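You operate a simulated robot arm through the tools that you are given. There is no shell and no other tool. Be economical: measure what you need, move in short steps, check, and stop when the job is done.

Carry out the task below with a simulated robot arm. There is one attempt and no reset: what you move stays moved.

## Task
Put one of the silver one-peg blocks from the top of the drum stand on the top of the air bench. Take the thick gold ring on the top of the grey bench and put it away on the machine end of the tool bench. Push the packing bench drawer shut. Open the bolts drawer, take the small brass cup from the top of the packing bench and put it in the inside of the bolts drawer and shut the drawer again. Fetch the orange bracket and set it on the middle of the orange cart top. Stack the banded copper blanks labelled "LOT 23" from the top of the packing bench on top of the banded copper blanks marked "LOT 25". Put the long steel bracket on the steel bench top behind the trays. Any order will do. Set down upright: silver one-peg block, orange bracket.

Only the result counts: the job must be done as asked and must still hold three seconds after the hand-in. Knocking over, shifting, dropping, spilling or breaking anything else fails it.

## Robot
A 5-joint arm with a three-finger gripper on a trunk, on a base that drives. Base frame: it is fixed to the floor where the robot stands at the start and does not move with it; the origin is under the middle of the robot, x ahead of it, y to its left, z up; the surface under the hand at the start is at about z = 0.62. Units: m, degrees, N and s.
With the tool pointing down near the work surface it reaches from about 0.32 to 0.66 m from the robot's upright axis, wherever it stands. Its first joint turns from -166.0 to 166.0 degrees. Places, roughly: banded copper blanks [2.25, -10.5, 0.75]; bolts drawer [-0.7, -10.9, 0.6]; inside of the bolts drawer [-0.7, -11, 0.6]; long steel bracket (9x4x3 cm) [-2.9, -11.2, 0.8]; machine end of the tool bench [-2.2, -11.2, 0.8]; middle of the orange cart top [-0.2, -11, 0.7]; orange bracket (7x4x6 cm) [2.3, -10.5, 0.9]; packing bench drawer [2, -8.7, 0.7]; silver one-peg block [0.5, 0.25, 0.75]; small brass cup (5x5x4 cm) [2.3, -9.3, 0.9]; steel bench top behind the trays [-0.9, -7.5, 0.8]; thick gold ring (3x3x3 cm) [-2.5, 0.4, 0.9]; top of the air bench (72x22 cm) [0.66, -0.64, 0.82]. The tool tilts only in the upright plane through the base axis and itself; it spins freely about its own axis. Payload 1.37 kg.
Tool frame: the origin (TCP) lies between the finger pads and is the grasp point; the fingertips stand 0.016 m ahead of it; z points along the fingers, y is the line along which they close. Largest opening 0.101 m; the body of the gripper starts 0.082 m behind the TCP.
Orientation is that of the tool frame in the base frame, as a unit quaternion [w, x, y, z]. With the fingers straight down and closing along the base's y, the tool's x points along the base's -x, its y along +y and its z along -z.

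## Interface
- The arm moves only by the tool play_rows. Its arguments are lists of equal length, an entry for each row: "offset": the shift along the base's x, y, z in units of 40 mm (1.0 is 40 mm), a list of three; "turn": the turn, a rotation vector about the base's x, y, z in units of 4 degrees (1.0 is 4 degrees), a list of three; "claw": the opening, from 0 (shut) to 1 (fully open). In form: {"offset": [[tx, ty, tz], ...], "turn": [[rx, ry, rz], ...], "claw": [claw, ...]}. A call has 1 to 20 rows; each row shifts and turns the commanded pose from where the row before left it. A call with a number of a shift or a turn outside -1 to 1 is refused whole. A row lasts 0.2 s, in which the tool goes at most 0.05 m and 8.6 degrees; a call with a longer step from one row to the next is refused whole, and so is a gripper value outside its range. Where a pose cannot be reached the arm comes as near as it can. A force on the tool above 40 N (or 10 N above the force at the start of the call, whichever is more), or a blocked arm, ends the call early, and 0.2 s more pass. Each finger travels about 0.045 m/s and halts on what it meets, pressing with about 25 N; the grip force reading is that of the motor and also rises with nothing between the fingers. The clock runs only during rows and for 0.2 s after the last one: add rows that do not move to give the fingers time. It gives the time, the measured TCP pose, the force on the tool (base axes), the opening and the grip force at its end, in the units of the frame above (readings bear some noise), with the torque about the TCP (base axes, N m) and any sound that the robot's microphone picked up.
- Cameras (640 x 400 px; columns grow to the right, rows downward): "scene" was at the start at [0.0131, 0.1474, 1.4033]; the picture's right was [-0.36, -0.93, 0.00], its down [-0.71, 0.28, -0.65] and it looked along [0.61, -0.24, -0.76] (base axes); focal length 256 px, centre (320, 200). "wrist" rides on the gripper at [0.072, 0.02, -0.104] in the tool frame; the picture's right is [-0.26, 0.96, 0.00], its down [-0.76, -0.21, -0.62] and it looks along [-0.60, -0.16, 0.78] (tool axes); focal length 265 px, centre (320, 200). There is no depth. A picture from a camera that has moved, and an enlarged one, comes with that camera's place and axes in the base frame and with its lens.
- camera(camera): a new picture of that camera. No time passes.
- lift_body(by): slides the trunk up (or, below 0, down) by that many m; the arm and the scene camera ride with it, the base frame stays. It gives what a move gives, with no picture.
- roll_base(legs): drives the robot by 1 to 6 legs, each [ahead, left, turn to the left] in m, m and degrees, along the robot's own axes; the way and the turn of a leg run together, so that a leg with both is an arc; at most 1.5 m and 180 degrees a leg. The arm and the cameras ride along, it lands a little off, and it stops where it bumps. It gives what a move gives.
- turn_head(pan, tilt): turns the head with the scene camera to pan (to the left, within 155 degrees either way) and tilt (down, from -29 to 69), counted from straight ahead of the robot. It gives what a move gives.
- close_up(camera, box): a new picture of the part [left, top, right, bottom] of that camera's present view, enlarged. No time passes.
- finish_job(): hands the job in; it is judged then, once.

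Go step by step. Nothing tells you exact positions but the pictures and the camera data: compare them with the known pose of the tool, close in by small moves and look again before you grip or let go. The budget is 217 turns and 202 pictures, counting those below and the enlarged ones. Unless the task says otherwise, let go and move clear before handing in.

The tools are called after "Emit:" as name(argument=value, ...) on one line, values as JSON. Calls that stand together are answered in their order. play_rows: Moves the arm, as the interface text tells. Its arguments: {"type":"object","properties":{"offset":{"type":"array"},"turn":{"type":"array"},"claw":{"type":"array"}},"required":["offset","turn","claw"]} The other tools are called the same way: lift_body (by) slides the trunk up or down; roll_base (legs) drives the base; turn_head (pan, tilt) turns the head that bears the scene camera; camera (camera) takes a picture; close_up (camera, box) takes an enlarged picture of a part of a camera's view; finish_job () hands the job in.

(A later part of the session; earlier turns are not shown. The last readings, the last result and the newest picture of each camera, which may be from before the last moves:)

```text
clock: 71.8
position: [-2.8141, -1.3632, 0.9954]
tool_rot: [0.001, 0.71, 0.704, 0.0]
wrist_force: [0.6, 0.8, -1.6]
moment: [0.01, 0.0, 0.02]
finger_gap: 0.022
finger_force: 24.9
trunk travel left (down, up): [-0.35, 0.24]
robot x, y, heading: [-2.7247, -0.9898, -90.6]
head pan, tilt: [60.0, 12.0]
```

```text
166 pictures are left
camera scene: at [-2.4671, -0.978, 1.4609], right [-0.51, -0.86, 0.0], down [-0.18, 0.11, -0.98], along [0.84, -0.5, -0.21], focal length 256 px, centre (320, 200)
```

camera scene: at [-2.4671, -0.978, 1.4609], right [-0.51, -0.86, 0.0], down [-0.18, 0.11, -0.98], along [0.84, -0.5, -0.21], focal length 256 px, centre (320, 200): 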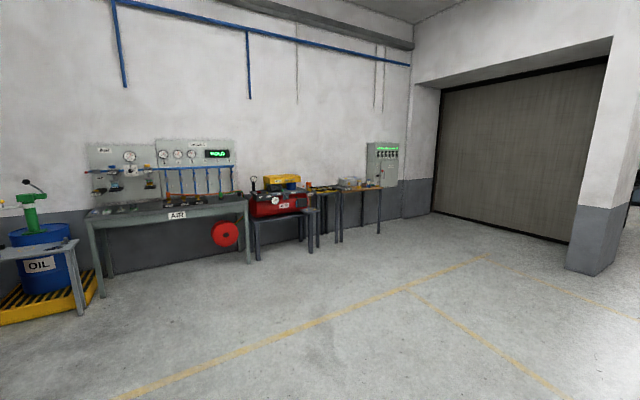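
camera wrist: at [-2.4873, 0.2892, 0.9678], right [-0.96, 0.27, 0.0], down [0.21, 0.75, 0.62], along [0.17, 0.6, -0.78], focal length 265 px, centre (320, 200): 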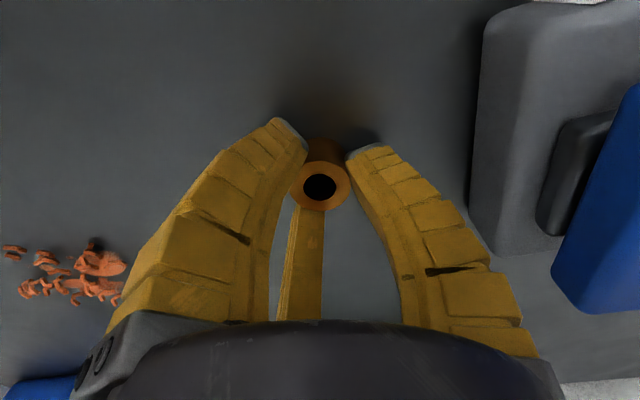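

The leg was slightly too long; splitting it up.

Emit:
roll_base(legs=[[1.45, 0.28, 0.5], [1.5, 0, 0], [1.4, 0, 0]])

Emit:
turn_head(pan=0, tilt=12)

Emit:
camera(camera="scene")

Emit:
turn_head(pan=60, tilt=12)

Emit:
camera(camera="scene")

```text
clock: 92.8
position: [-2.587, -5.7245, 0.9938]
tool_rot: [0.0, 0.712, 0.702, 0.0]
wrist_force: [-0.2, 0.8, 0.0]
moment: [-0.01, -0.02, 0.0]
finger_gap: 0.022
finger_force: 24.8
trunk travel left (down, up): [-0.35, 0.24]
robot x, y, heading: [-2.4957, -5.3499, -90.8]
head pan, tilt: [60.0, 12.0]
```

```text
clock: 94.1
position: [-2.5874, -5.7251, 0.995]
tool_rot: [-0.001, 0.712, 0.702, 0.0]
wrist_force: [-0.6, 0.3, -1.0]
moment: [-0.02, -0.02, -0.01]
finger_gap: 0.022
finger_force: 25.2
trunk travel left (down, up): [-0.35, 0.24]
robot x, y, heading: [-2.4956, -5.3516, -90.9]
head pan, tilt: [0.0, 12.0]
```

```text
165 pictures are left
camera scene: at [-2.3194, -5.3855, 1.4609], right [-1.0, 0.01, 0.0], down [0.0, 0.21, -0.98], along [-0.01, -0.98, -0.21], focal length 256 px, centre (320, 200)
```

scene: 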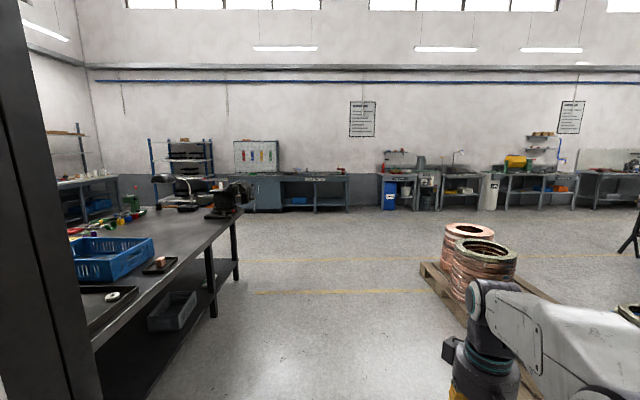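

```text
clock: 95.4
position: [-2.5859, -5.7248, 0.9942]
tool_rot: [0.0, 0.712, 0.702, 0.0]
wrist_force: [-0.7, 0.0, -0.3]
moment: [0.01, -0.01, 0.04]
finger_gap: 0.0221
finger_force: 25.0
trunk travel left (down, up): [-0.35, 0.24]
robot x, y, heading: [-2.4934, -5.3527, -90.8]
head pan, tilt: [60.0, 12.0]
```

```text
164 pictures are left
camera scene: at [-2.2381, -5.3401, 1.4609], right [-0.51, -0.86, 0.0], down [-0.18, 0.11, -0.98], along [0.84, -0.5, -0.21], focal length 256 px, centre (320, 200)
```

scene: 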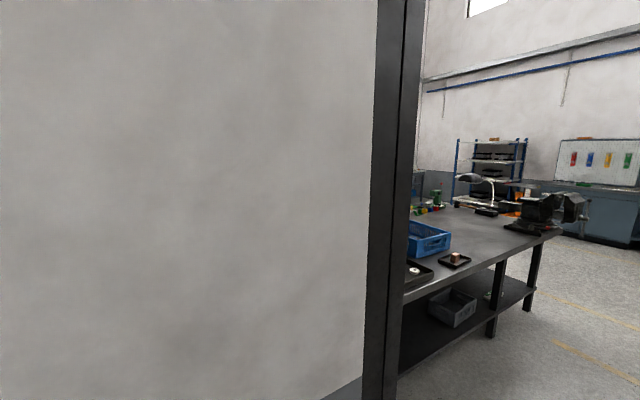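

Steel bench island at left, tool bench on far wall ahead. I drive on to about y=-9.9 and look.

Emit:
roll_base(legs=[[1.5, 0, 0.8], [1.5, 0.1, 0], [1.4, 0, 0]])

Emit:
turn_head(pan=0, tilt=20)

Emit:
camera(camera="scene")

Emit:
turn_head(pan=60, tilt=20)

Emit:
camera(camera="scene")

```text
refused: leg 2 is longer than a leg can be; nothing moved
```

```text
clock: 96.7
position: [-2.588, -5.724, 0.9941]
tool_rot: [0.0, 0.712, 0.703, 0.0]
wrist_force: [-0.3, -0.6, -1.1]
moment: [-0.01, 0.0, -0.03]
finger_gap: 0.022
finger_force: 24.8
trunk travel left (down, up): [-0.35, 0.24]
robot x, y, heading: [-2.4924, -5.3494, -90.8]
head pan, tilt: [0.0, 20.0]
```

```text
163 pictures are left
camera scene: at [-2.3194, -5.3854, 1.4479], right [-1.0, 0.01, 0.0], down [0.0, 0.34, -0.94], along [-0.01, -0.94, -0.34], focal length 256 px, centre (320, 200)
```

scene: 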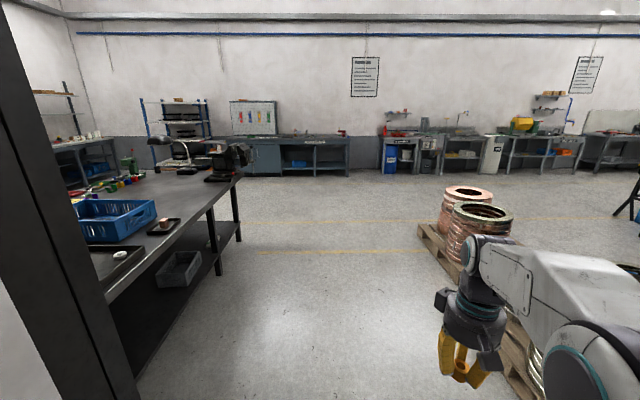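

```text
clock: 98.0
position: [-2.5869, -5.724, 0.9938]
tool_rot: [0.0, 0.712, 0.702, 0.0]
wrist_force: [-0.5, 0.5, -0.5]
moment: [0.0, 0.01, 0.0]
finger_gap: 0.0222
finger_force: 25.3
trunk travel left (down, up): [-0.35, 0.24]
robot x, y, heading: [-2.4943, -5.3505, -90.9]
head pan, tilt: [60.0, 20.0]
```

```text
162 pictures are left
camera scene: at [-2.2382, -5.34, 1.4479], right [-0.51, -0.86, 0.0], down [-0.29, 0.18, -0.94], along [0.81, -0.48, -0.34], focal length 256 px, centre (320, 200)
```

scene: 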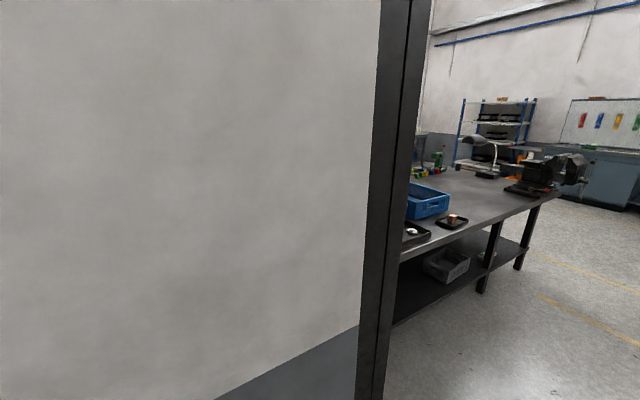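

Emit:
roll_base(legs=[[1.4, 0, 0.8], [1.4, 0.1, 0], [1.4, 0, 0]])

Emit:
turn_head(pan=0, tilt=20)

Emit:
camera(camera="scene")

Emit:
turn_head(pan=60, tilt=20)

Emit:
camera(camera="scene")

```text
clock: 118.1
position: [-2.4946, -9.921, 0.9952]
tool_rot: [0.0, 0.706, 0.709, 0.0]
wrist_force: [0.5, 0.9, -0.7]
moment: [0.02, 0.01, 0.01]
finger_gap: 0.0221
finger_force: 25.5
trunk travel left (down, up): [-0.35, 0.24]
robot x, y, heading: [-2.4059, -9.5417, -89.7]
head pan, tilt: [60.0, 20.0]
```

```text
clock: 119.4
position: [-2.4939, -9.9182, 0.995]
tool_rot: [0.0, 0.706, 0.708, 0.0]
wrist_force: [-0.2, 0.6, -1.5]
moment: [0.0, 0.03, 0.0]
finger_gap: 0.0222
finger_force: 24.8
trunk travel left (down, up): [-0.35, 0.24]
robot x, y, heading: [-2.4113, -9.5417, -89.8]
head pan, tilt: [0.0, 20.0]
```

```text
161 pictures are left
camera scene: at [-2.2321, -9.5759, 1.4479], right [-1.0, 0.0, 0.0], down [0.0, 0.34, -0.94], along [0.0, -0.94, -0.34], focal length 256 px, centre (320, 200)
```

scene: 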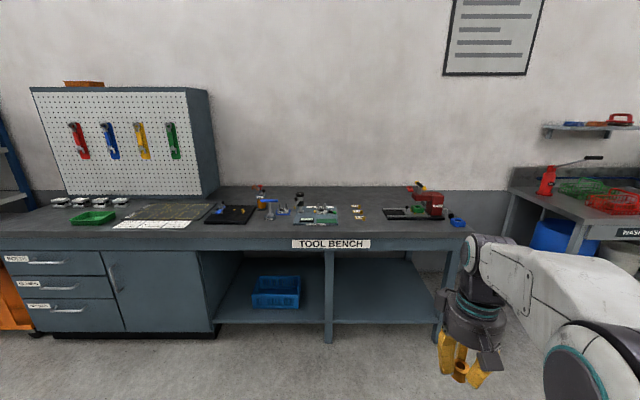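

```text
clock: 120.7
position: [-2.4937, -9.9199, 0.9941]
tool_rot: [0.001, 0.705, 0.709, 0.0]
wrist_force: [-0.4, -0.4, -0.6]
moment: [0.0, 0.0, -0.02]
finger_gap: 0.0222
finger_force: 24.4
trunk travel left (down, up): [-0.35, 0.24]
robot x, y, heading: [-2.4099, -9.5448, -89.7]
head pan, tilt: [60.0, 20.0]
```

```text
160 pictures are left
camera scene: at [-2.1517, -9.5292, 1.4479], right [-0.5, -0.87, 0.0], down [-0.3, 0.17, -0.94], along [0.81, -0.47, -0.34], focal length 256 px, centre (320, 200)
```

scene: 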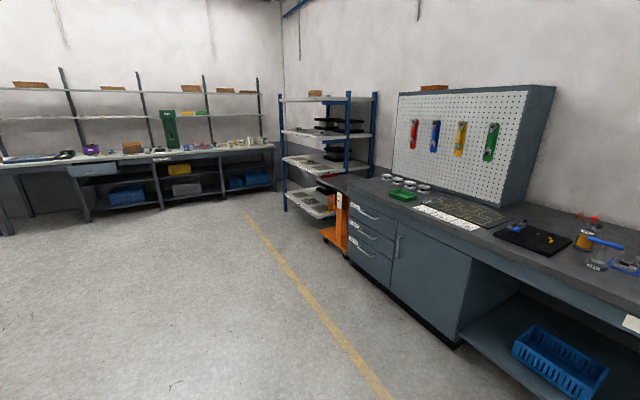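

Tool bench visible with drawers on the left and the orange cart beyond. Let me enlarge the details.

Emit:
turn_head(pan=0, tilt=20)

Emit:
close_up(camera="scene", box=[300, 160, 480, 270])

Emit:
close_up(camera="scene", box=[180, 170, 360, 270])

Emit:
close_up(camera="scene", box=[0, 190, 180, 330])

```text
clock: 122.0
position: [-2.4943, -9.9181, 0.9941]
tool_rot: [0.0, 0.706, 0.709, 0.001]
wrist_force: [0.2, 0.1, -0.6]
moment: [-0.04, -0.01, -0.04]
finger_gap: 0.0221
finger_force: 24.8
trunk travel left (down, up): [-0.35, 0.24]
robot x, y, heading: [-2.4111, -9.5434, -90.0]
head pan, tilt: [0.0, 20.0]
```

```text
3.56 times, centred on (390, 215) of scene
camera zoom: at [-2.2321, -9.5759, 1.4479], right [-1.0, 0.0, 0.0], down [0.0, 0.34, -0.94], along [0.0, -0.94, -0.34], focal length 911 px, centre (71, 147)
```

zoom: 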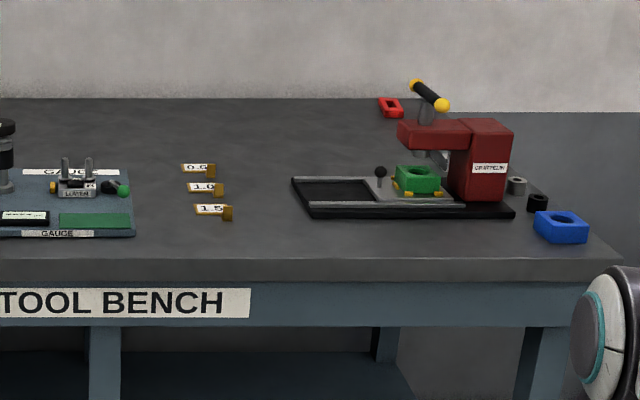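

```text
3.56 times, centred on (270, 220) of scene
camera zoom: at [-2.2321, -9.5759, 1.4479], right [-1.0, 0.0, 0.0], down [0.0, 0.34, -0.94], along [0.0, -0.94, -0.34], focal length 911 px, centre (498, 129)
```

zoom: 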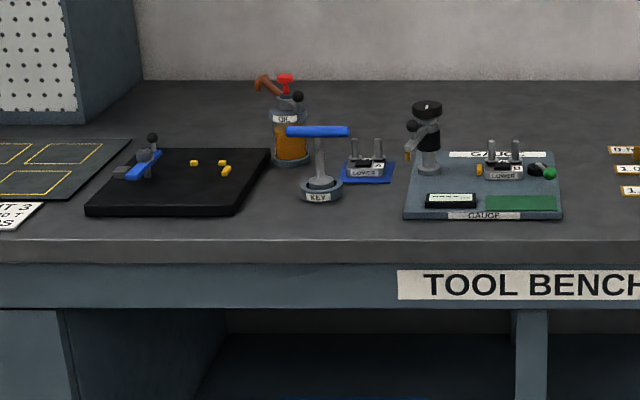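

```text
2.86 times, centred on (90, 260) of scene
camera zoom: at [-2.2321, -9.5759, 1.4479], right [-1.0, 0.0, 0.0], down [0.0, 0.34, -0.94], along [0.0, -0.94, -0.34], focal length 732 px, centre (977, 29)
```

zoom: 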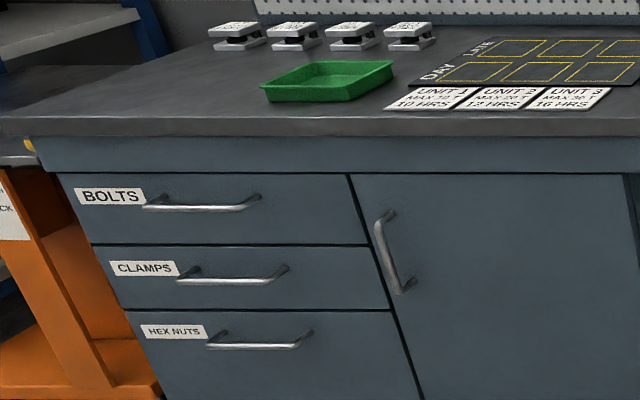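

The front strip of the bench near the red machine is free. I drive up and get a close view.

Emit:
roll_base(legs=[[0.8, 0, 0]])

Emit:
turn_head(pan=0, tilt=45)

Emit:
camera(camera="scene")

Emit:
turn_head(pan=-40, tilt=30)

Emit:
camera(camera="scene")

Emit:
camera(camera="wrist")

```text
clock: 126.4
position: [-2.4966, -10.732, 0.9941]
tool_rot: [0.001, 0.709, 0.706, -0.001]
wrist_force: [0.3, 0.9, -0.7]
moment: [-0.01, 0.01, 0.03]
finger_gap: 0.022
finger_force: 24.8
trunk travel left (down, up): [-0.35, 0.24]
robot x, y, heading: [-2.4066, -10.3578, -90.2]
head pan, tilt: [0.0, 20.0]
```

```text
clock: 127.3
position: [-2.4972, -10.7303, 0.9944]
tool_rot: [0.0, 0.708, 0.706, 0.0]
wrist_force: [-0.6, -0.2, -0.6]
moment: [0.0, -0.01, -0.05]
finger_gap: 0.0221
finger_force: 25.3
trunk travel left (down, up): [-0.35, 0.24]
robot x, y, heading: [-2.4051, -10.3577, -90.3]
head pan, tilt: [0.0, 45.0]
```

```text
156 pictures are left
camera scene: at [-2.2333, -10.3775, 1.4093], right [-1.0, 0.0, 0.0], down [0.0, 0.71, -0.71], along [0.0, -0.71, -0.71], focal length 256 px, centre (320, 200)
```

scene: 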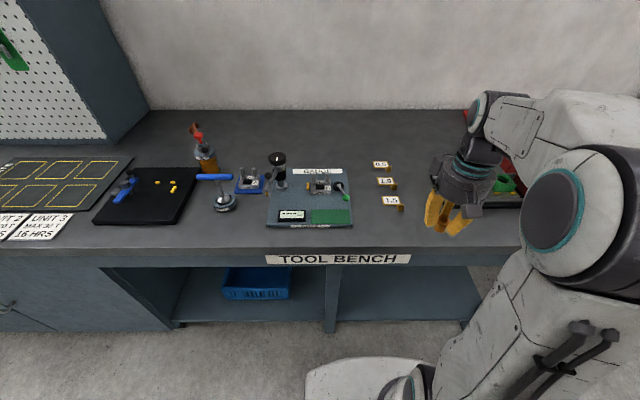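

```text
clock: 128.3
position: [-2.497, -10.732, 0.9936]
tool_rot: [0.0, 0.709, 0.705, 0.001]
wrist_force: [0.6, -0.1, -0.1]
moment: [0.0, -0.03, 0.0]
finger_gap: 0.022
finger_force: 25.2
trunk travel left (down, up): [-0.35, 0.24]
robot x, y, heading: [-2.4108, -10.3554, -90.1]
head pan, tilt: [-40.0, 30.0]
```

```text
155 pictures are left
camera scene: at [-2.2913, -10.3652, 1.4318], right [-0.76, 0.65, 0.0], down [0.32, 0.38, -0.87], along [-0.56, -0.66, -0.5], focal length 256 px, centre (320, 200)
```

scene: 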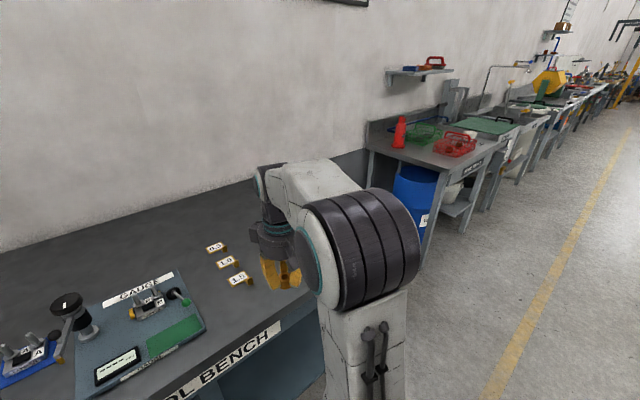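

```text
154 pictures are left
camera wrist: at [-2.4774, -10.6595, 1.0988], right [0.96, -0.27, 0.0], down [-0.21, -0.76, 0.62], along [-0.17, -0.6, -0.78], focal length 265 px, centre (320, 200)
```

wrist: 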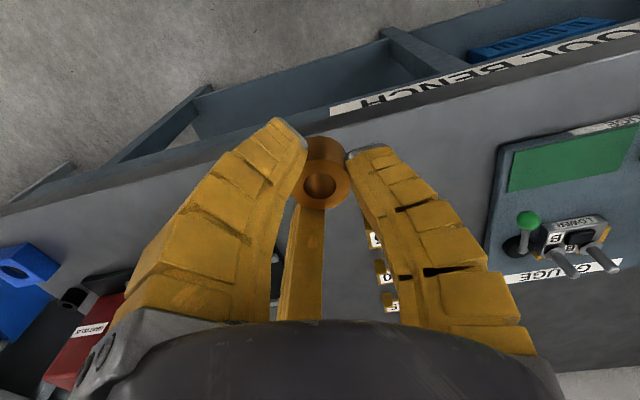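

I'll set the ring down at about (-2.55, -10.92), in the free strip beside the machine.

Emit:
play_rows(offset=[[-0.4, -1, 0], [-0.4, -1, -0.3], [-0.4, -1, -0.6], [-0.1, -1, -0.6], [0, -0.7, -0.8]], turn=[[0, 0, 0], [0, 0, 0], [0, 0, 0], [0, 0, 0], [0, 0, 0]], claw=[0.05, 0.05, 0.05, 0.05, 0.05])

Emit:
turn_head(pan=-10, tilt=50)

Emit:
camera(camera="scene")

Emit:
camera(camera="wrist")

```text
clock: 129.5
position: [-2.548, -10.9203, 0.9037]
tool_rot: [0.0, 0.709, 0.706, -0.001]
wrist_force: [-0.5, 0.5, -0.8]
moment: [-0.01, -0.02, 0.0]
finger_gap: 0.0221
finger_force: 25.2
trunk travel left (down, up): [-0.35, 0.24]
robot x, y, heading: [-2.41, -10.3554, -90.3]
head pan, tilt: [-40.0, 30.0]
```

```text
clock: 130.5
position: [-2.5488, -10.9202, 0.9026]
tool_rot: [0.0, 0.709, 0.706, 0.0]
wrist_force: [-0.2, 1.0, -1.6]
moment: [0.02, -0.01, 0.0]
finger_gap: 0.0219
finger_force: 25.0
trunk travel left (down, up): [-0.35, 0.24]
robot x, y, heading: [-2.4079, -10.3528, -90.1]
head pan, tilt: [-10.0, 50.0]
```

```text
153 pictures are left
camera scene: at [-2.2467, -10.372, 1.4023], right [-0.98, 0.18, 0.0], down [0.14, 0.75, -0.64], along [-0.12, -0.63, -0.77], focal length 256 px, centre (320, 200)
```

scene: 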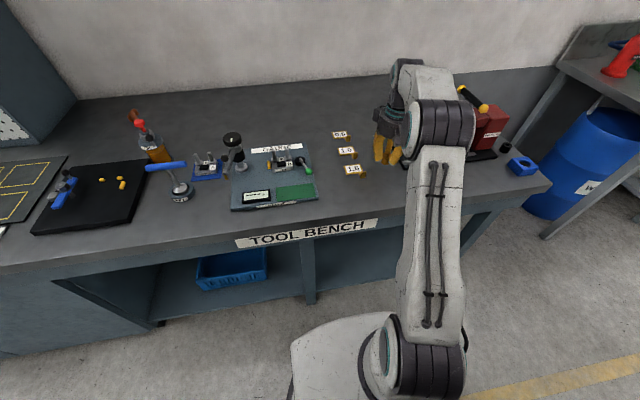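

```text
152 pictures are left
camera wrist: at [-2.5289, -10.8481, 1.0076], right [0.96, -0.27, 0.0], down [-0.21, -0.76, 0.62], along [-0.17, -0.6, -0.78], focal length 265 px, centre (320, 200)
```

wrist: 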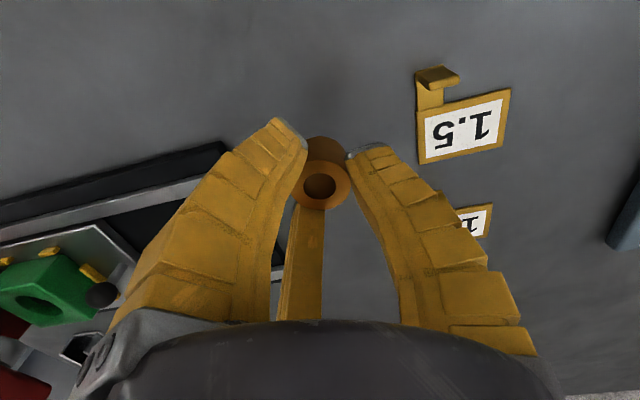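

Centred between tag and machine base. Shift 2 cm to the front and lower to contact.

Emit:
play_rows(offset=[[0, 0.5, -0.5], [0, 0, -0.4], [0, 0, -0.2], [0, 0, -0.15], [0, 0, -0.15], [0, 0, -0.15], [0, 0, -0.15], [0, 0, -0.15], [0, 0, -0.15], [0, 0, -0.15], [0, 0, -0.15]], turn=[[0, 0, 0], [0, 0, 0], [0, 0, 0], [0, 0, 0], [0, 0, 0], [0, 0, 0], [0, 0, 0], [0, 0, 0], [0, 0, 0], [0, 0, 0], [0, 0, 0]], claw=[0.05, 0.05, 0.05, 0.05, 0.05, 0.05, 0.05, 0.05, 0.05, 0.05, 0.05])

Emit:
camera(camera="wrist")

```text
clock: 131.8
position: [-2.5494, -10.8998, 0.856]
tool_rot: [0.005, 0.708, 0.706, -0.009]
wrist_force: [0.8, 4.1, 18.9]
moment: [0.27, -0.03, -0.02]
finger_gap: 0.027
finger_force: 25.3
trunk travel left (down, up): [-0.35, 0.24]
robot x, y, heading: [-2.4107, -10.3511, -90.3]
head pan, tilt: [-10.0, 50.0]
stopped in row 6: the force on the tool passed its limit at 45 N (the readings are from after the stop); the commanded pose is now the measured one
```

```text
151 pictures are left
camera wrist: at [-2.5291, -10.8272, 0.9579], right [0.96, -0.27, 0.0], down [-0.21, -0.74, 0.64], along [-0.17, -0.61, -0.77], focal length 265 px, centre (320, 200)
```

wrist: 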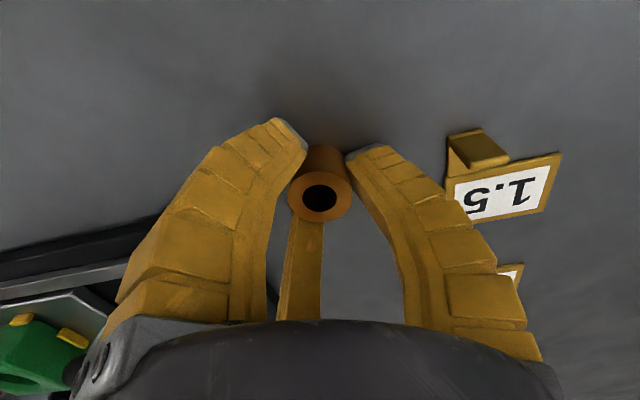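

Contact. Release and rise.

Emit:
play_rows(offset=[[0, 0, 0.03], [0, 0, 0], [0, 0, 0], [0, 0, 0], [0, 0, 0], [0, 0, 0.5], [0, 0, 1], [0, 0, 1], [0, 0, 1]], turn=[[0, 0, 0], [0, 0, 0], [0, 0, 0], [0, 0, 0], [0, 0, 0], [0, 0, 0], [0, 0, 0], [0, 0, 0], [0, 0, 0]], claw=[0.5, 0.5, 0.5, 0.5, 0.5, 0.5, 0.5, 0.5, 0.5])

Emit:
camera(camera="wrist")

```text
clock: 133.8
position: [-2.5505, -10.902, 0.9929]
tool_rot: [0.003, 0.709, 0.705, -0.005]
wrist_force: [-0.1, 0.5, 0.4]
moment: [0.0, -0.01, 0.0]
finger_gap: 0.054
finger_force: 3.1
trunk travel left (down, up): [-0.35, 0.24]
robot x, y, heading: [-2.4073, -10.3574, -90.3]
head pan, tilt: [-10.0, 50.0]
```

```text
150 pictures are left
camera wrist: at [-2.5305, -10.829, 1.0957], right [0.96, -0.27, 0.0], down [-0.21, -0.75, 0.63], along [-0.17, -0.61, -0.78], focal length 265 px, centre (320, 200)
```

wrist: 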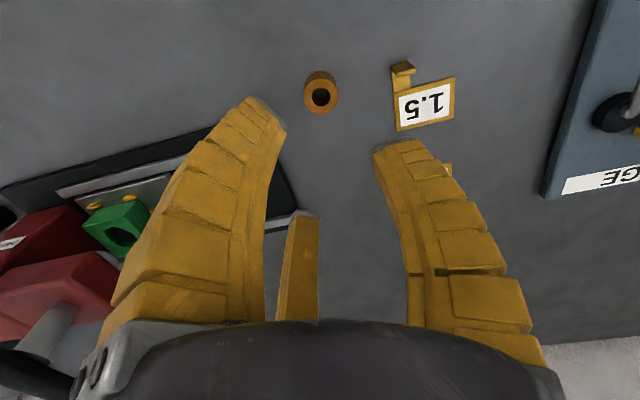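

Ring placed. Now I look for the long steel bracket near the red machine.

Emit:
play_rows(offset=[[0.5, 1, 0], [1, 0.8, 0], [1, 0.8, 0], [1, 0.8, 0], [1, 0.5, 0], [1, 0, 0], [1, 0, 0], [1, 0, 0]], turn=[[0, 0, 0], [0, 0, 0], [0, 0, 0], [0, 0, 0], [0, 0, 0], [0, 0, 0], [0, 0, 0], [0, 0, 0]], claw=[1, 1, 1, 1, 1, 1, 1, 1])

Emit:
turn_head(pan=-30, tilt=35)

Emit:
camera(camera="scene")

```text
refused: row 2 steps farther than a row can; nothing moved
```

```text
clock: 134.6
position: [-2.551, -10.9008, 0.9929]
tool_rot: [0.003, 0.708, 0.706, -0.005]
wrist_force: [0.4, 0.1, 0.1]
moment: [0.01, 0.03, 0.01]
finger_gap: 0.0543
finger_force: 2.8
trunk travel left (down, up): [-0.35, 0.24]
robot x, y, heading: [-2.4066, -10.3557, -90.5]
head pan, tilt: [-30.0, 35.0]
```

```text
149 pictures are left
camera scene: at [-2.2772, -10.3722, 1.424], right [-0.86, 0.5, 0.0], down [0.29, 0.5, -0.82], along [-0.41, -0.71, -0.57], focal length 256 px, centre (320, 200)
```

scene: 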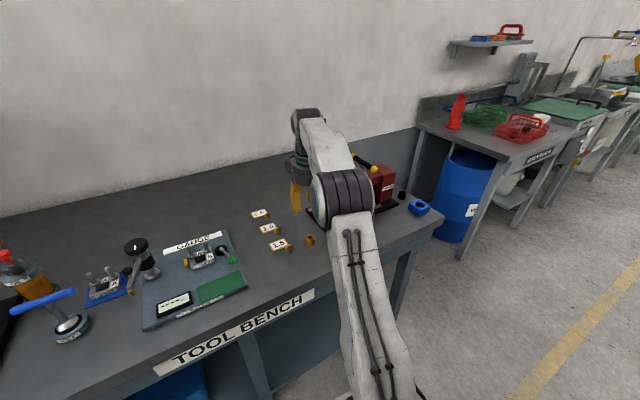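

Emit:
play_rows(offset=[[0.3, 1, 0], [0.8, 0.8, 0], [0.8, 0.8, 0], [0.8, 0.8, 0], [1, 0.3, 0], [1, 0, 0], [1, 0, 0], [1, 0, 0], [1, 0, 0]], turn=[[0, 0, 0], [0, 0, 0], [0, 0, 0], [0, 0, 0], [0, 0, 0], [0, 0, 0], [0, 0, 0], [0, 0, 0], [0, 0, 0]], claw=[1, 1, 1, 1, 1, 1, 1, 1, 1])

Emit:
turn_head(pan=-30, tilt=42)

Emit:
camera(camera="scene")

Emit:
close_up(camera="scene", box=[260, 110, 460, 240])

```text
clock: 136.6
position: [-2.2415, -10.7539, 0.9944]
tool_rot: [0.005, 0.708, 0.706, -0.002]
wrist_force: [-0.6, 0.5, 0.2]
moment: [0.02, -0.01, 0.0]
finger_gap: 0.1004
finger_force: 0.1
trunk travel left (down, up): [-0.35, 0.24]
robot x, y, heading: [-2.4067, -10.3566, -90.4]
head pan, tilt: [-30.0, 35.0]
```

```text
clock: 137.3
position: [-2.2428, -10.7547, 0.9943]
tool_rot: [0.004, 0.709, 0.706, -0.002]
wrist_force: [-0.2, 0.0, 0.5]
moment: [0.02, -0.04, 0.01]
finger_gap: 0.1008
finger_force: 0.1
trunk travel left (down, up): [-0.35, 0.24]
robot x, y, heading: [-2.408, -10.3543, -90.2]
head pan, tilt: [-30.0, 42.0]
```

```text
148 pictures are left
camera scene: at [-2.275, -10.3683, 1.4135], right [-0.86, 0.5, 0.0], down [0.34, 0.58, -0.74], along [-0.37, -0.64, -0.67], focal length 256 px, centre (320, 200)
```

scene: 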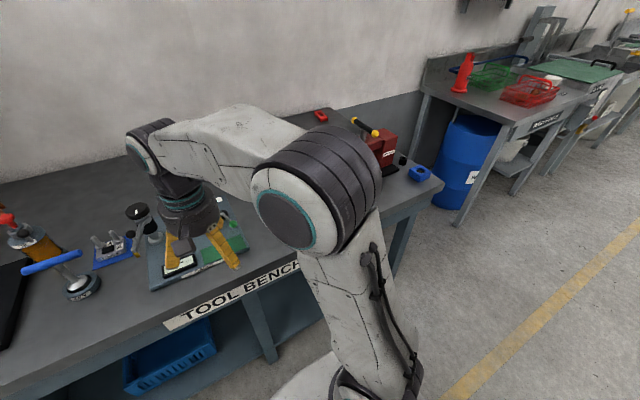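

```text
3.08 times, centred on (360, 175) of scene
camera zoom: at [-2.275, -10.3683, 1.4135], right [-0.86, 0.5, 0.0], down [0.34, 0.58, -0.74], along [-0.37, -0.64, -0.67], focal length 789 px, centre (197, 277)
```

zoom: 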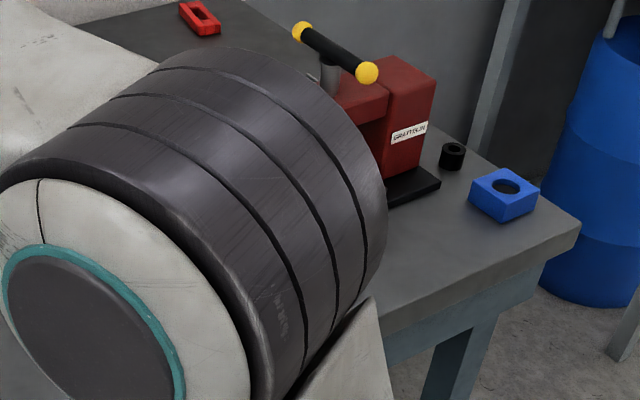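

The machine hides what lies behind it. I'll shift right and look from the other side.

Emit:
roll_base(legs=[[-0.3, 0, 0], [0, -1.0, 0]])

Emit:
turn_head(pan=15, tilt=32)

Emit:
camera(camera="scene")

```text
clock: 144.2
position: [-3.2529, -10.448, 0.9939]
tool_rot: [0.004, 0.709, 0.705, -0.001]
wrist_force: [0.2, 0.0, 0.2]
moment: [0.0, 0.0, 0.01]
finger_gap: 0.1004
finger_force: 0.0
trunk travel left (down, up): [-0.35, 0.24]
robot x, y, heading: [-3.4201, -10.0526, -90.4]
head pan, tilt: [-30.0, 42.0]
```

```text
clock: 145.3
position: [-3.2531, -10.4489, 0.9941]
tool_rot: [0.004, 0.709, 0.705, -0.001]
wrist_force: [-0.4, -0.2, -0.3]
moment: [0.0, 0.01, 0.01]
finger_gap: 0.1005
finger_force: 0.1
trunk travel left (down, up): [-0.35, 0.24]
robot x, y, heading: [-3.4197, -10.0468, -90.0]
head pan, tilt: [15.0, 32.0]
```

```text
146 pictures are left
camera scene: at [-3.2205, -10.0772, 1.4286], right [-0.97, -0.25, 0.0], down [-0.13, 0.51, -0.85], along [0.21, -0.82, -0.53], focal length 256 px, centre (320, 200)
```

scene: 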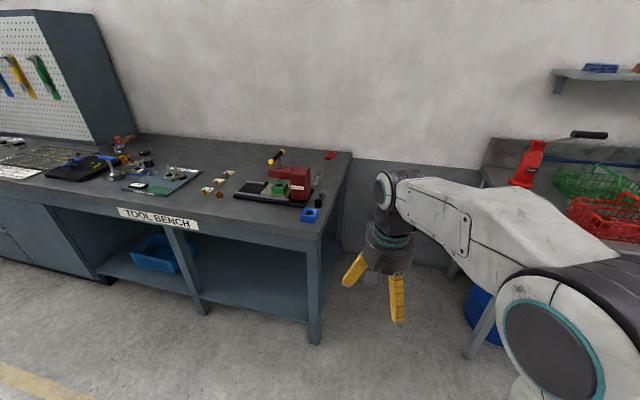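

Emit:
close_up(camera="scene", box=[200, 130, 360, 230])

Emit:
turn_head(pan=-30, tilt=25)

Emit:
camera(camera="scene")

```text
4.00 times, centred on (280, 180) of scene
camera zoom: at [-3.2205, -10.0772, 1.4286], right [-0.97, -0.25, 0.0], down [-0.13, 0.51, -0.85], along [0.21, -0.82, -0.53], focal length 1025 px, centre (480, 280)
```

zoom: 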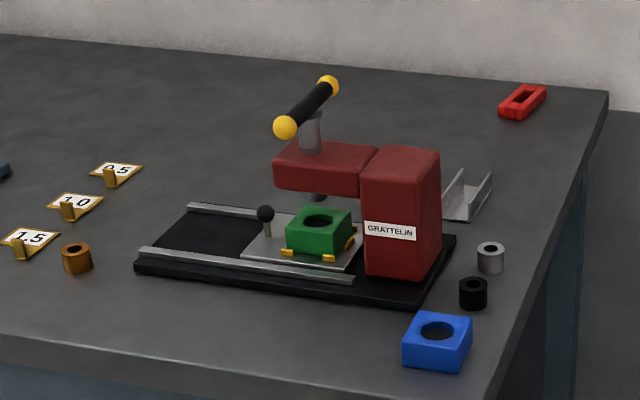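

```text
clock: 146.4
position: [-3.2525, -10.4482, 0.9928]
tool_rot: [0.004, 0.709, 0.705, -0.002]
wrist_force: [0.9, 0.2, 0.4]
moment: [0.02, 0.01, 0.02]
finger_gap: 0.1009
finger_force: 0.1
trunk travel left (down, up): [-0.35, 0.24]
robot x, y, heading: [-3.4202, -10.0471, -90.7]
head pan, tilt: [-30.0, 25.0]
```

```text
144 pictures are left
camera scene: at [-3.2895, -10.0701, 1.4398], right [-0.86, 0.5, 0.0], down [0.21, 0.36, -0.91], along [-0.46, -0.78, -0.42], focal length 256 px, centre (320, 200)
```

scene: 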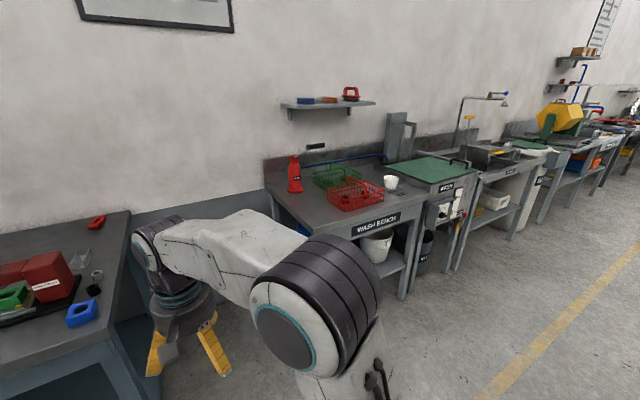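

Found it: the U-shaped steel channel behind the red press, at about (-2.93, -11.15), lying along y. I raise the trunk, move the hand to the right, turn the tool 180° (camera away from the press), and drive up.

Emit:
lift_body(by=0.15)

Emit:
play_rows(offset=[[-1, 0, 0], [-1, 0, 0], [-1, 0, 0], [-1, 0, 0], [-1, 0, 0], [0, 0, 0], [0, 0, 0], [0, 0, 0], [0, 0, 0], [0, 0, 0], [0, 0, 0], [0, 0, 0], [0, 0, 0], [0, 0, 0], [0, 0, 0], [0, 0, 0], [0, 0, 0], [0, 0, 0], [0, 0, 0], [0, 0, 0]], turn=[[0, 0, 1], [0, 0, 1], [0, 0, 1], [0, 0, 1], [0, 0, 1], [0, 0, 1], [0, 0, 1], [0, 0, 1], [0, 0, 1], [0, 0, 1], [0, 0, 1], [0, 0, 1], [0, 0, 1], [0, 0, 1], [0, 0, 1], [0, 0, 1], [0, 0, 1], [0, 0, 1], [0, 0, 1], [0, 0, 1]], claw=[1, 1, 1, 1, 1, 1, 1, 1, 1, 1, 1, 1, 1, 1, 1, 1, 1, 1, 1, 1])

Emit:
play_rows(offset=[[0, 0, 0], [0, 0, 0], [0, 0, 0], [0, 0, 0], [0, 0, 0], [0, 0, 0], [0, 0, 0], [0, 0, 0], [0, 0, 0], [0, 0, 0], [0, 0, 0], [0, 0, 0], [0, 0, 0], [0, 0, 0], [0, 0, 0], [0, 0, 0], [0, 0, 0], [0, 0, 0], [0, 0, 0], [0, 0, 0]], turn=[[0, 0, 1], [0, 0, 1], [0, 0, 1], [0, 0, 1], [0, 0, 1], [0, 0, 1], [0, 0, 1], [0, 0, 1], [0, 0, 1], [0, 0, 1], [0, 0, 1], [0, 0, 1], [0, 0, 1], [0, 0, 1], [0, 0, 1], [0, 0, 1], [0, 0, 1], [0, 0, 1], [0, 0, 1], [0, 0, 1]], claw=[1, 1, 1, 1, 1, 1, 1, 1, 1, 1, 1, 1, 1, 1, 1, 1, 1, 1, 1, 1])

Emit:
roll_base(legs=[[0, 0.35, 0], [0.3, 0, 0]])

Emit:
turn_head(pan=5, tilt=45)

Emit:
camera(camera="scene")

Emit:
camera(camera="wrist")

```text
clock: 148.1
position: [-3.253, -10.4491, 1.144]
tool_rot: [0.004, 0.709, 0.705, -0.002]
wrist_force: [0.7, 0.5, -0.4]
moment: [0.05, 0.02, -0.03]
finger_gap: 0.1007
finger_force: 0.0
trunk travel left (down, up): [-0.5, 0.09]
robot x, y, heading: [-3.421, -10.0479, -90.2]
head pan, tilt: [-30.0, 25.0]
```

```text
clock: 152.3
position: [-3.4537, -10.4476, 1.1437]
tool_rot: [0.0, 0.089, 0.996, 0.002]
wrist_force: [0.8, 0.3, -0.3]
moment: [-0.03, 0.02, -0.03]
finger_gap: 0.1005
finger_force: 0.1
trunk travel left (down, up): [-0.5, 0.09]
robot x, y, heading: [-3.4182, -10.047, -90.5]
head pan, tilt: [-30.0, 25.0]
```

```text
clock: 156.5
position: [-3.4537, -10.4483, 1.1434]
tool_rot: [0.002, -0.572, 0.82, 0.003]
wrist_force: [-0.1, 0.3, -0.3]
moment: [0.02, 0.0, 0.02]
finger_gap: 0.1005
finger_force: 0.0
trunk travel left (down, up): [-0.5, 0.09]
robot x, y, heading: [-3.4191, -10.0446, -90.2]
head pan, tilt: [-30.0, 25.0]
```

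```text
clock: 160.5
position: [-3.105, -10.7522, 1.144]
tool_rot: [0.003, -0.57, 0.822, 0.003]
wrist_force: [0.1, -0.2, -0.4]
moment: [0.0, 0.0, 0.0]
finger_gap: 0.1006
finger_force: 0.2
trunk travel left (down, up): [-0.5, 0.09]
robot x, y, heading: [-3.0745, -10.3499, -90.6]
head pan, tilt: [-30.0, 25.0]
```

```text
clock: 161.5
position: [-3.1065, -10.7521, 1.1441]
tool_rot: [0.003, -0.57, 0.821, 0.004]
wrist_force: [0.3, -0.7, 0.6]
moment: [0.03, 0.01, 0.03]
finger_gap: 0.1008
finger_force: 0.0
trunk travel left (down, up): [-0.5, 0.09]
robot x, y, heading: [-3.0721, -10.3515, -90.3]
head pan, tilt: [5.0, 45.0]
```

```text
143 pictures are left
camera scene: at [-2.8893, -10.3747, 1.5592], right [-1.0, -0.08, 0.0], down [-0.06, 0.7, -0.71], along [0.06, -0.71, -0.71], focal length 256 px, centre (320, 200)
```

scene: 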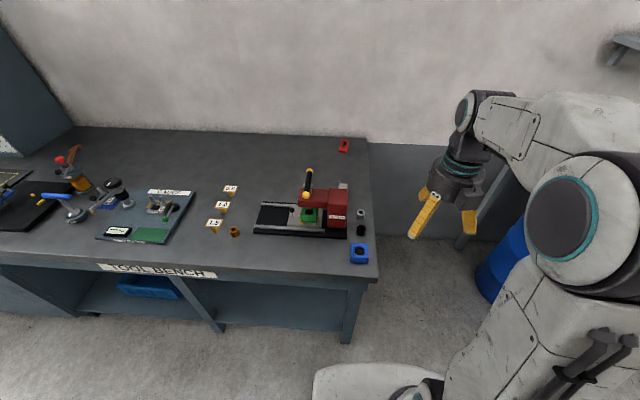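

```text
142 pictures are left
camera wrist: at [-3.15, -10.8132, 1.2477], right [-0.81, 0.58, 0.0], down [0.46, 0.63, 0.63], along [0.36, 0.51, -0.78], focal length 265 px, centre (320, 200)
```

wrist: 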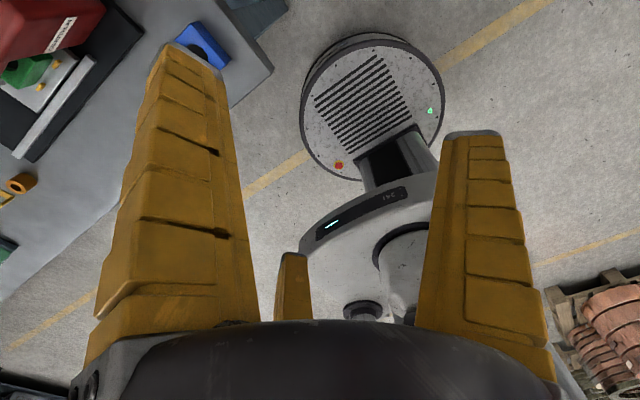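

Emit:
close_up(camera="scene", box=[280, 130, 400, 270])

Emit:
roll_base(legs=[[0.14, 0, 0]])

Emit:
play_rows(offset=[[0.3, -0.9, 0], [0.3, -0.9, 0], [0.3, -0.9, 0], [0.3, -0.9, 0], [0, 0, 0]], turn=[[0, 0, 1], [0, 0, 1], [0, 0, 1], [0, 0, 1], [0, 0, 1]], claw=[0.8, 0.8, 0.8, 0.8, 0.8])

Emit:
camera(camera="wrist")

Emit:
camera(camera="scene")

```text
2.86 times, centred on (340, 200) of scene
camera zoom: at [-2.8893, -10.3747, 1.5592], right [-1.0, -0.08, 0.0], down [-0.06, 0.7, -0.71], along [0.06, -0.71, -0.71], focal length 732 px, centre (263, 200)
```

zoom: 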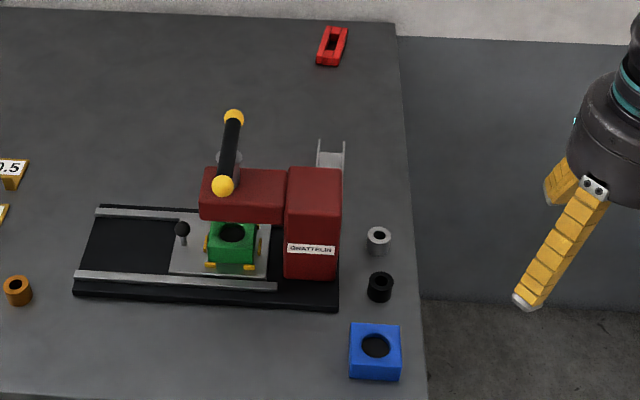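

```text
clock: 162.8
position: [-3.106, -10.8914, 1.1442]
tool_rot: [0.003, -0.571, 0.821, 0.005]
wrist_force: [0.6, 0.0, -0.3]
moment: [0.05, -0.03, -0.04]
finger_gap: 0.1003
finger_force: 0.0
trunk travel left (down, up): [-0.5, 0.09]
robot x, y, heading: [-3.0733, -10.4911, -90.3]
head pan, tilt: [5.0, 45.0]
```

```text
clock: 164.0
position: [-3.0199, -11.0319, 1.1452]
tool_rot: [0.003, -0.7, 0.714, 0.004]
wrist_force: [0.1, -0.6, 0.6]
moment: [0.01, 0.02, 0.01]
finger_gap: 0.0827
finger_force: 1.5
out of reach, approached as far as the arm can: row 4, 5
trunk travel left (down, up): [-0.5, 0.09]
robot x, y, heading: [-3.0681, -10.494, -90.2]
head pan, tilt: [5.0, 45.0]
```

```text
140 pictures are left
camera wrist: at [-3.0404, -11.1043, 1.2479], right [-0.96, 0.28, 0.0], down [0.22, 0.75, 0.63], along [0.17, 0.6, -0.78], focal length 265 px, centre (320, 200)
```

wrist: 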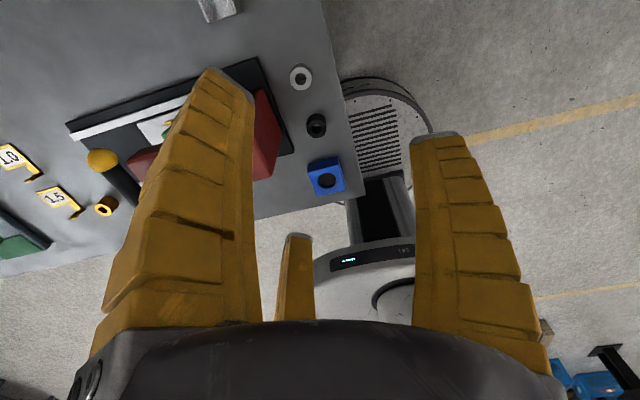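

```text
139 pictures are left
camera scene: at [-2.8897, -10.5133, 1.5592], right [-1.0, -0.08, 0.0], down [-0.06, 0.7, -0.71], along [0.06, -0.7, -0.71], focal length 256 px, centre (320, 200)
```

scene: 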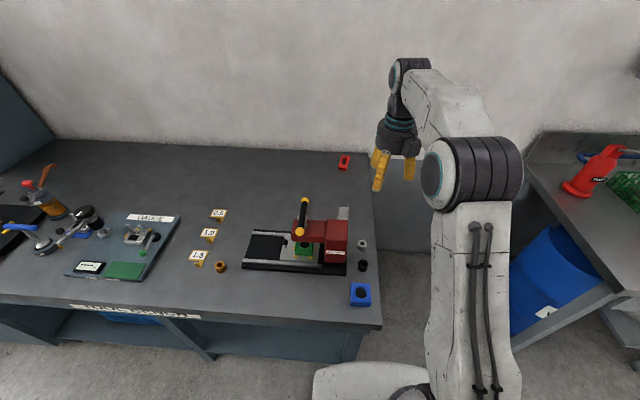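

The bracket sits at about (-2.92, -11.155). I edge the base closer by 6 cm, left 6 cm.

Emit:
roll_base(legs=[[0.06, 0.06, 0]])

Emit:
play_rows(offset=[[0, -0.5, -0.8], [0, -0.5, -0.8], [0, -0.5, -0.5]], turn=[[0, 0, 0.5], [0, 0, 0], [0, 0, 0]], claw=[0.8, 0.8, 0.8])

Emit:
camera(camera="wrist")

Emit:
camera(camera="scene")

```text
clock: 165.2
position: [-2.9815, -11.0736, 1.1423]
tool_rot: [0.004, -0.692, 0.722, 0.004]
wrist_force: [-0.2, -0.4, -0.5]
moment: [0.02, -0.02, 0.03]
finger_gap: 0.0825
finger_force: 2.1
trunk travel left (down, up): [-0.5, 0.09]
robot x, y, heading: [-3.0239, -10.5349, -91.5]
head pan, tilt: [5.0, 45.0]
stopped in leg 1: the robot was blocked; the commanded pose is now the measured one
```

```text
clock: 166.0
position: [-2.962, -11.1326, 1.0576]
tool_rot: [0.004, -0.702, 0.712, 0.005]
wrist_force: [-0.5, -0.5, -0.3]
moment: [-0.01, -0.04, 0.01]
finger_gap: 0.0828
finger_force: 1.6
out of reach, approached as far as the arm can: row 1, 3
trunk travel left (down, up): [-0.5, 0.09]
robot x, y, heading: [-3.0244, -10.5292, -91.7]
head pan, tilt: [5.0, 45.0]
```

```text
138 pictures are left
camera wrist: at [-2.9823, -11.2067, 1.1615], right [-0.96, 0.28, 0.0], down [0.22, 0.75, 0.63], along [0.17, 0.61, -0.78], focal length 265 px, centre (320, 200)
```

wrist: 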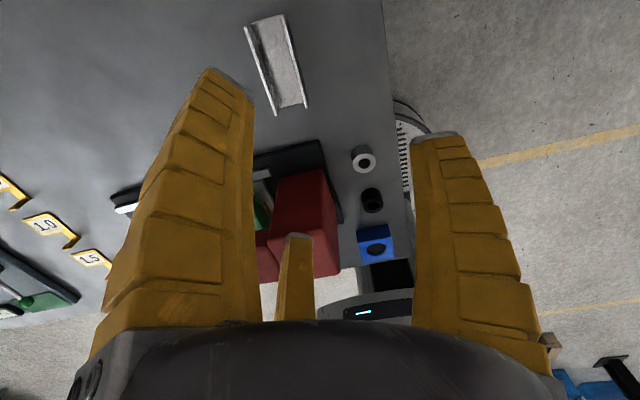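

```text
137 pictures are left
camera scene: at [-2.8411, -10.5611, 1.5592], right [-1.0, -0.06, 0.0], down [-0.04, 0.71, -0.71], along [0.04, -0.71, -0.71], focal length 256 px, centre (320, 200)
```

scene: 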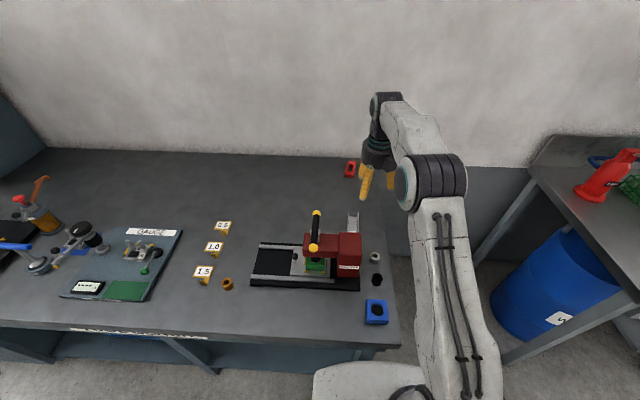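

Bracket centre (-2.924, -11.151), axis along y. Descending above it.

Emit:
play_rows(offset=[[0.3, 0, -0.9], [0.5, -0.2, -0.9], [0.5, -0.2, -0.9]], turn=[[0, 0, 0.2], [0, 0, 0], [0, 0, 0]], claw=[0.8, 0.8, 0.8])

Emit:
camera(camera="wrist")

Emit:
close_up(camera="scene", box=[300, 80, 460, 290])

```text
clock: 166.8
position: [-2.9096, -11.1496, 0.9502]
tool_rot: [-0.003, 0.71, -0.705, -0.005]
wrist_force: [0.3, 0.0, 0.4]
moment: [0.03, 0.0, 0.01]
finger_gap: 0.0826
finger_force: 1.3
trunk travel left (down, up): [-0.5, 0.09]
robot x, y, heading: [-3.0226, -10.5337, -91.7]
head pan, tilt: [5.0, 45.0]
```

```text
136 pictures are left
camera wrist: at [-2.9283, -11.2231, 1.0531], right [-0.97, 0.26, 0.01], down [0.2, 0.75, 0.63], along [0.16, 0.61, -0.78], focal length 265 px, centre (320, 200)
```

wrist: 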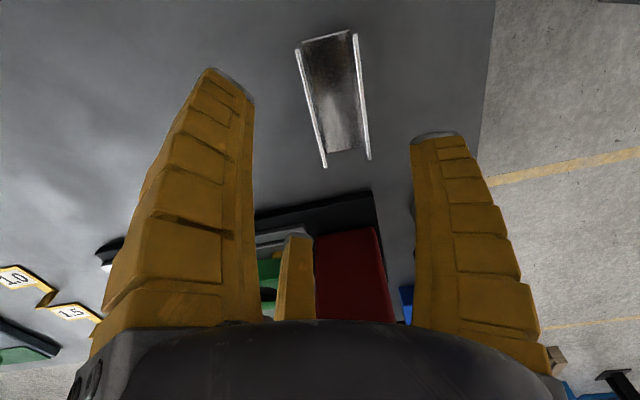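

```text
1.90 times, centred on (380, 185) of scene
camera zoom: at [-2.8408, -10.5609, 1.5592], right [-1.0, -0.06, 0.0], down [-0.04, 0.71, -0.71], along [0.04, -0.71, -0.71], focal length 488 px, centre (206, 229)
```

zoom: 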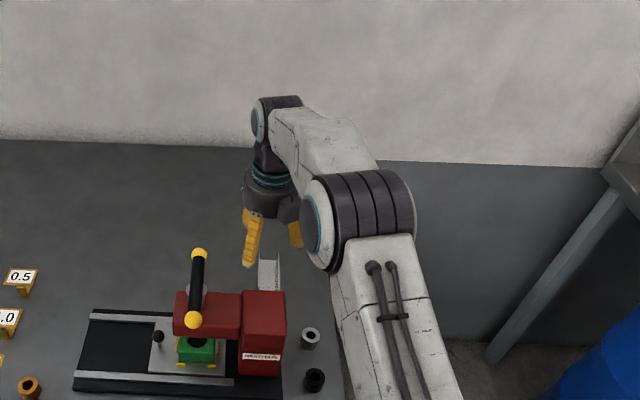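

Shift 1.5 cm to -x and go down to grasp height.

Emit:
play_rows(offset=[[-0.37, -0.03, -0.6], [0, 0, -0.6], [0, 0, -0.5]], turn=[[0, 0, 0], [0, 0, 0], [0, 0, 0]], claw=[0.8, 0.8, 0.8])

Emit:
camera(camera="wrist")

```text
clock: 167.6
position: [-2.9251, -11.1502, 0.8829]
tool_rot: [-0.003, 0.709, -0.705, -0.005]
wrist_force: [-0.6, -1.3, 0.2]
moment: [0.04, -0.01, 0.04]
finger_gap: 0.0828
finger_force: 2.0
trunk travel left (down, up): [-0.5, 0.09]
robot x, y, heading: [-3.025, -10.5365, -91.6]
head pan, tilt: [5.0, 45.0]
```

```text
134 pictures are left
camera wrist: at [-2.9437, -11.2243, 0.9857], right [-0.97, 0.26, 0.01], down [0.2, 0.75, 0.63], along [0.16, 0.61, -0.78], focal length 265 px, centre (320, 200)
```

wrist: 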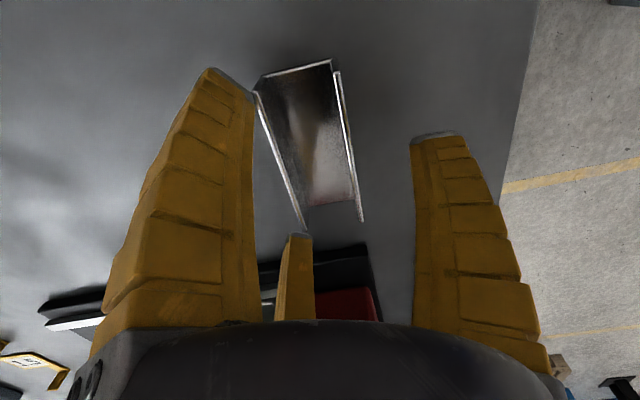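

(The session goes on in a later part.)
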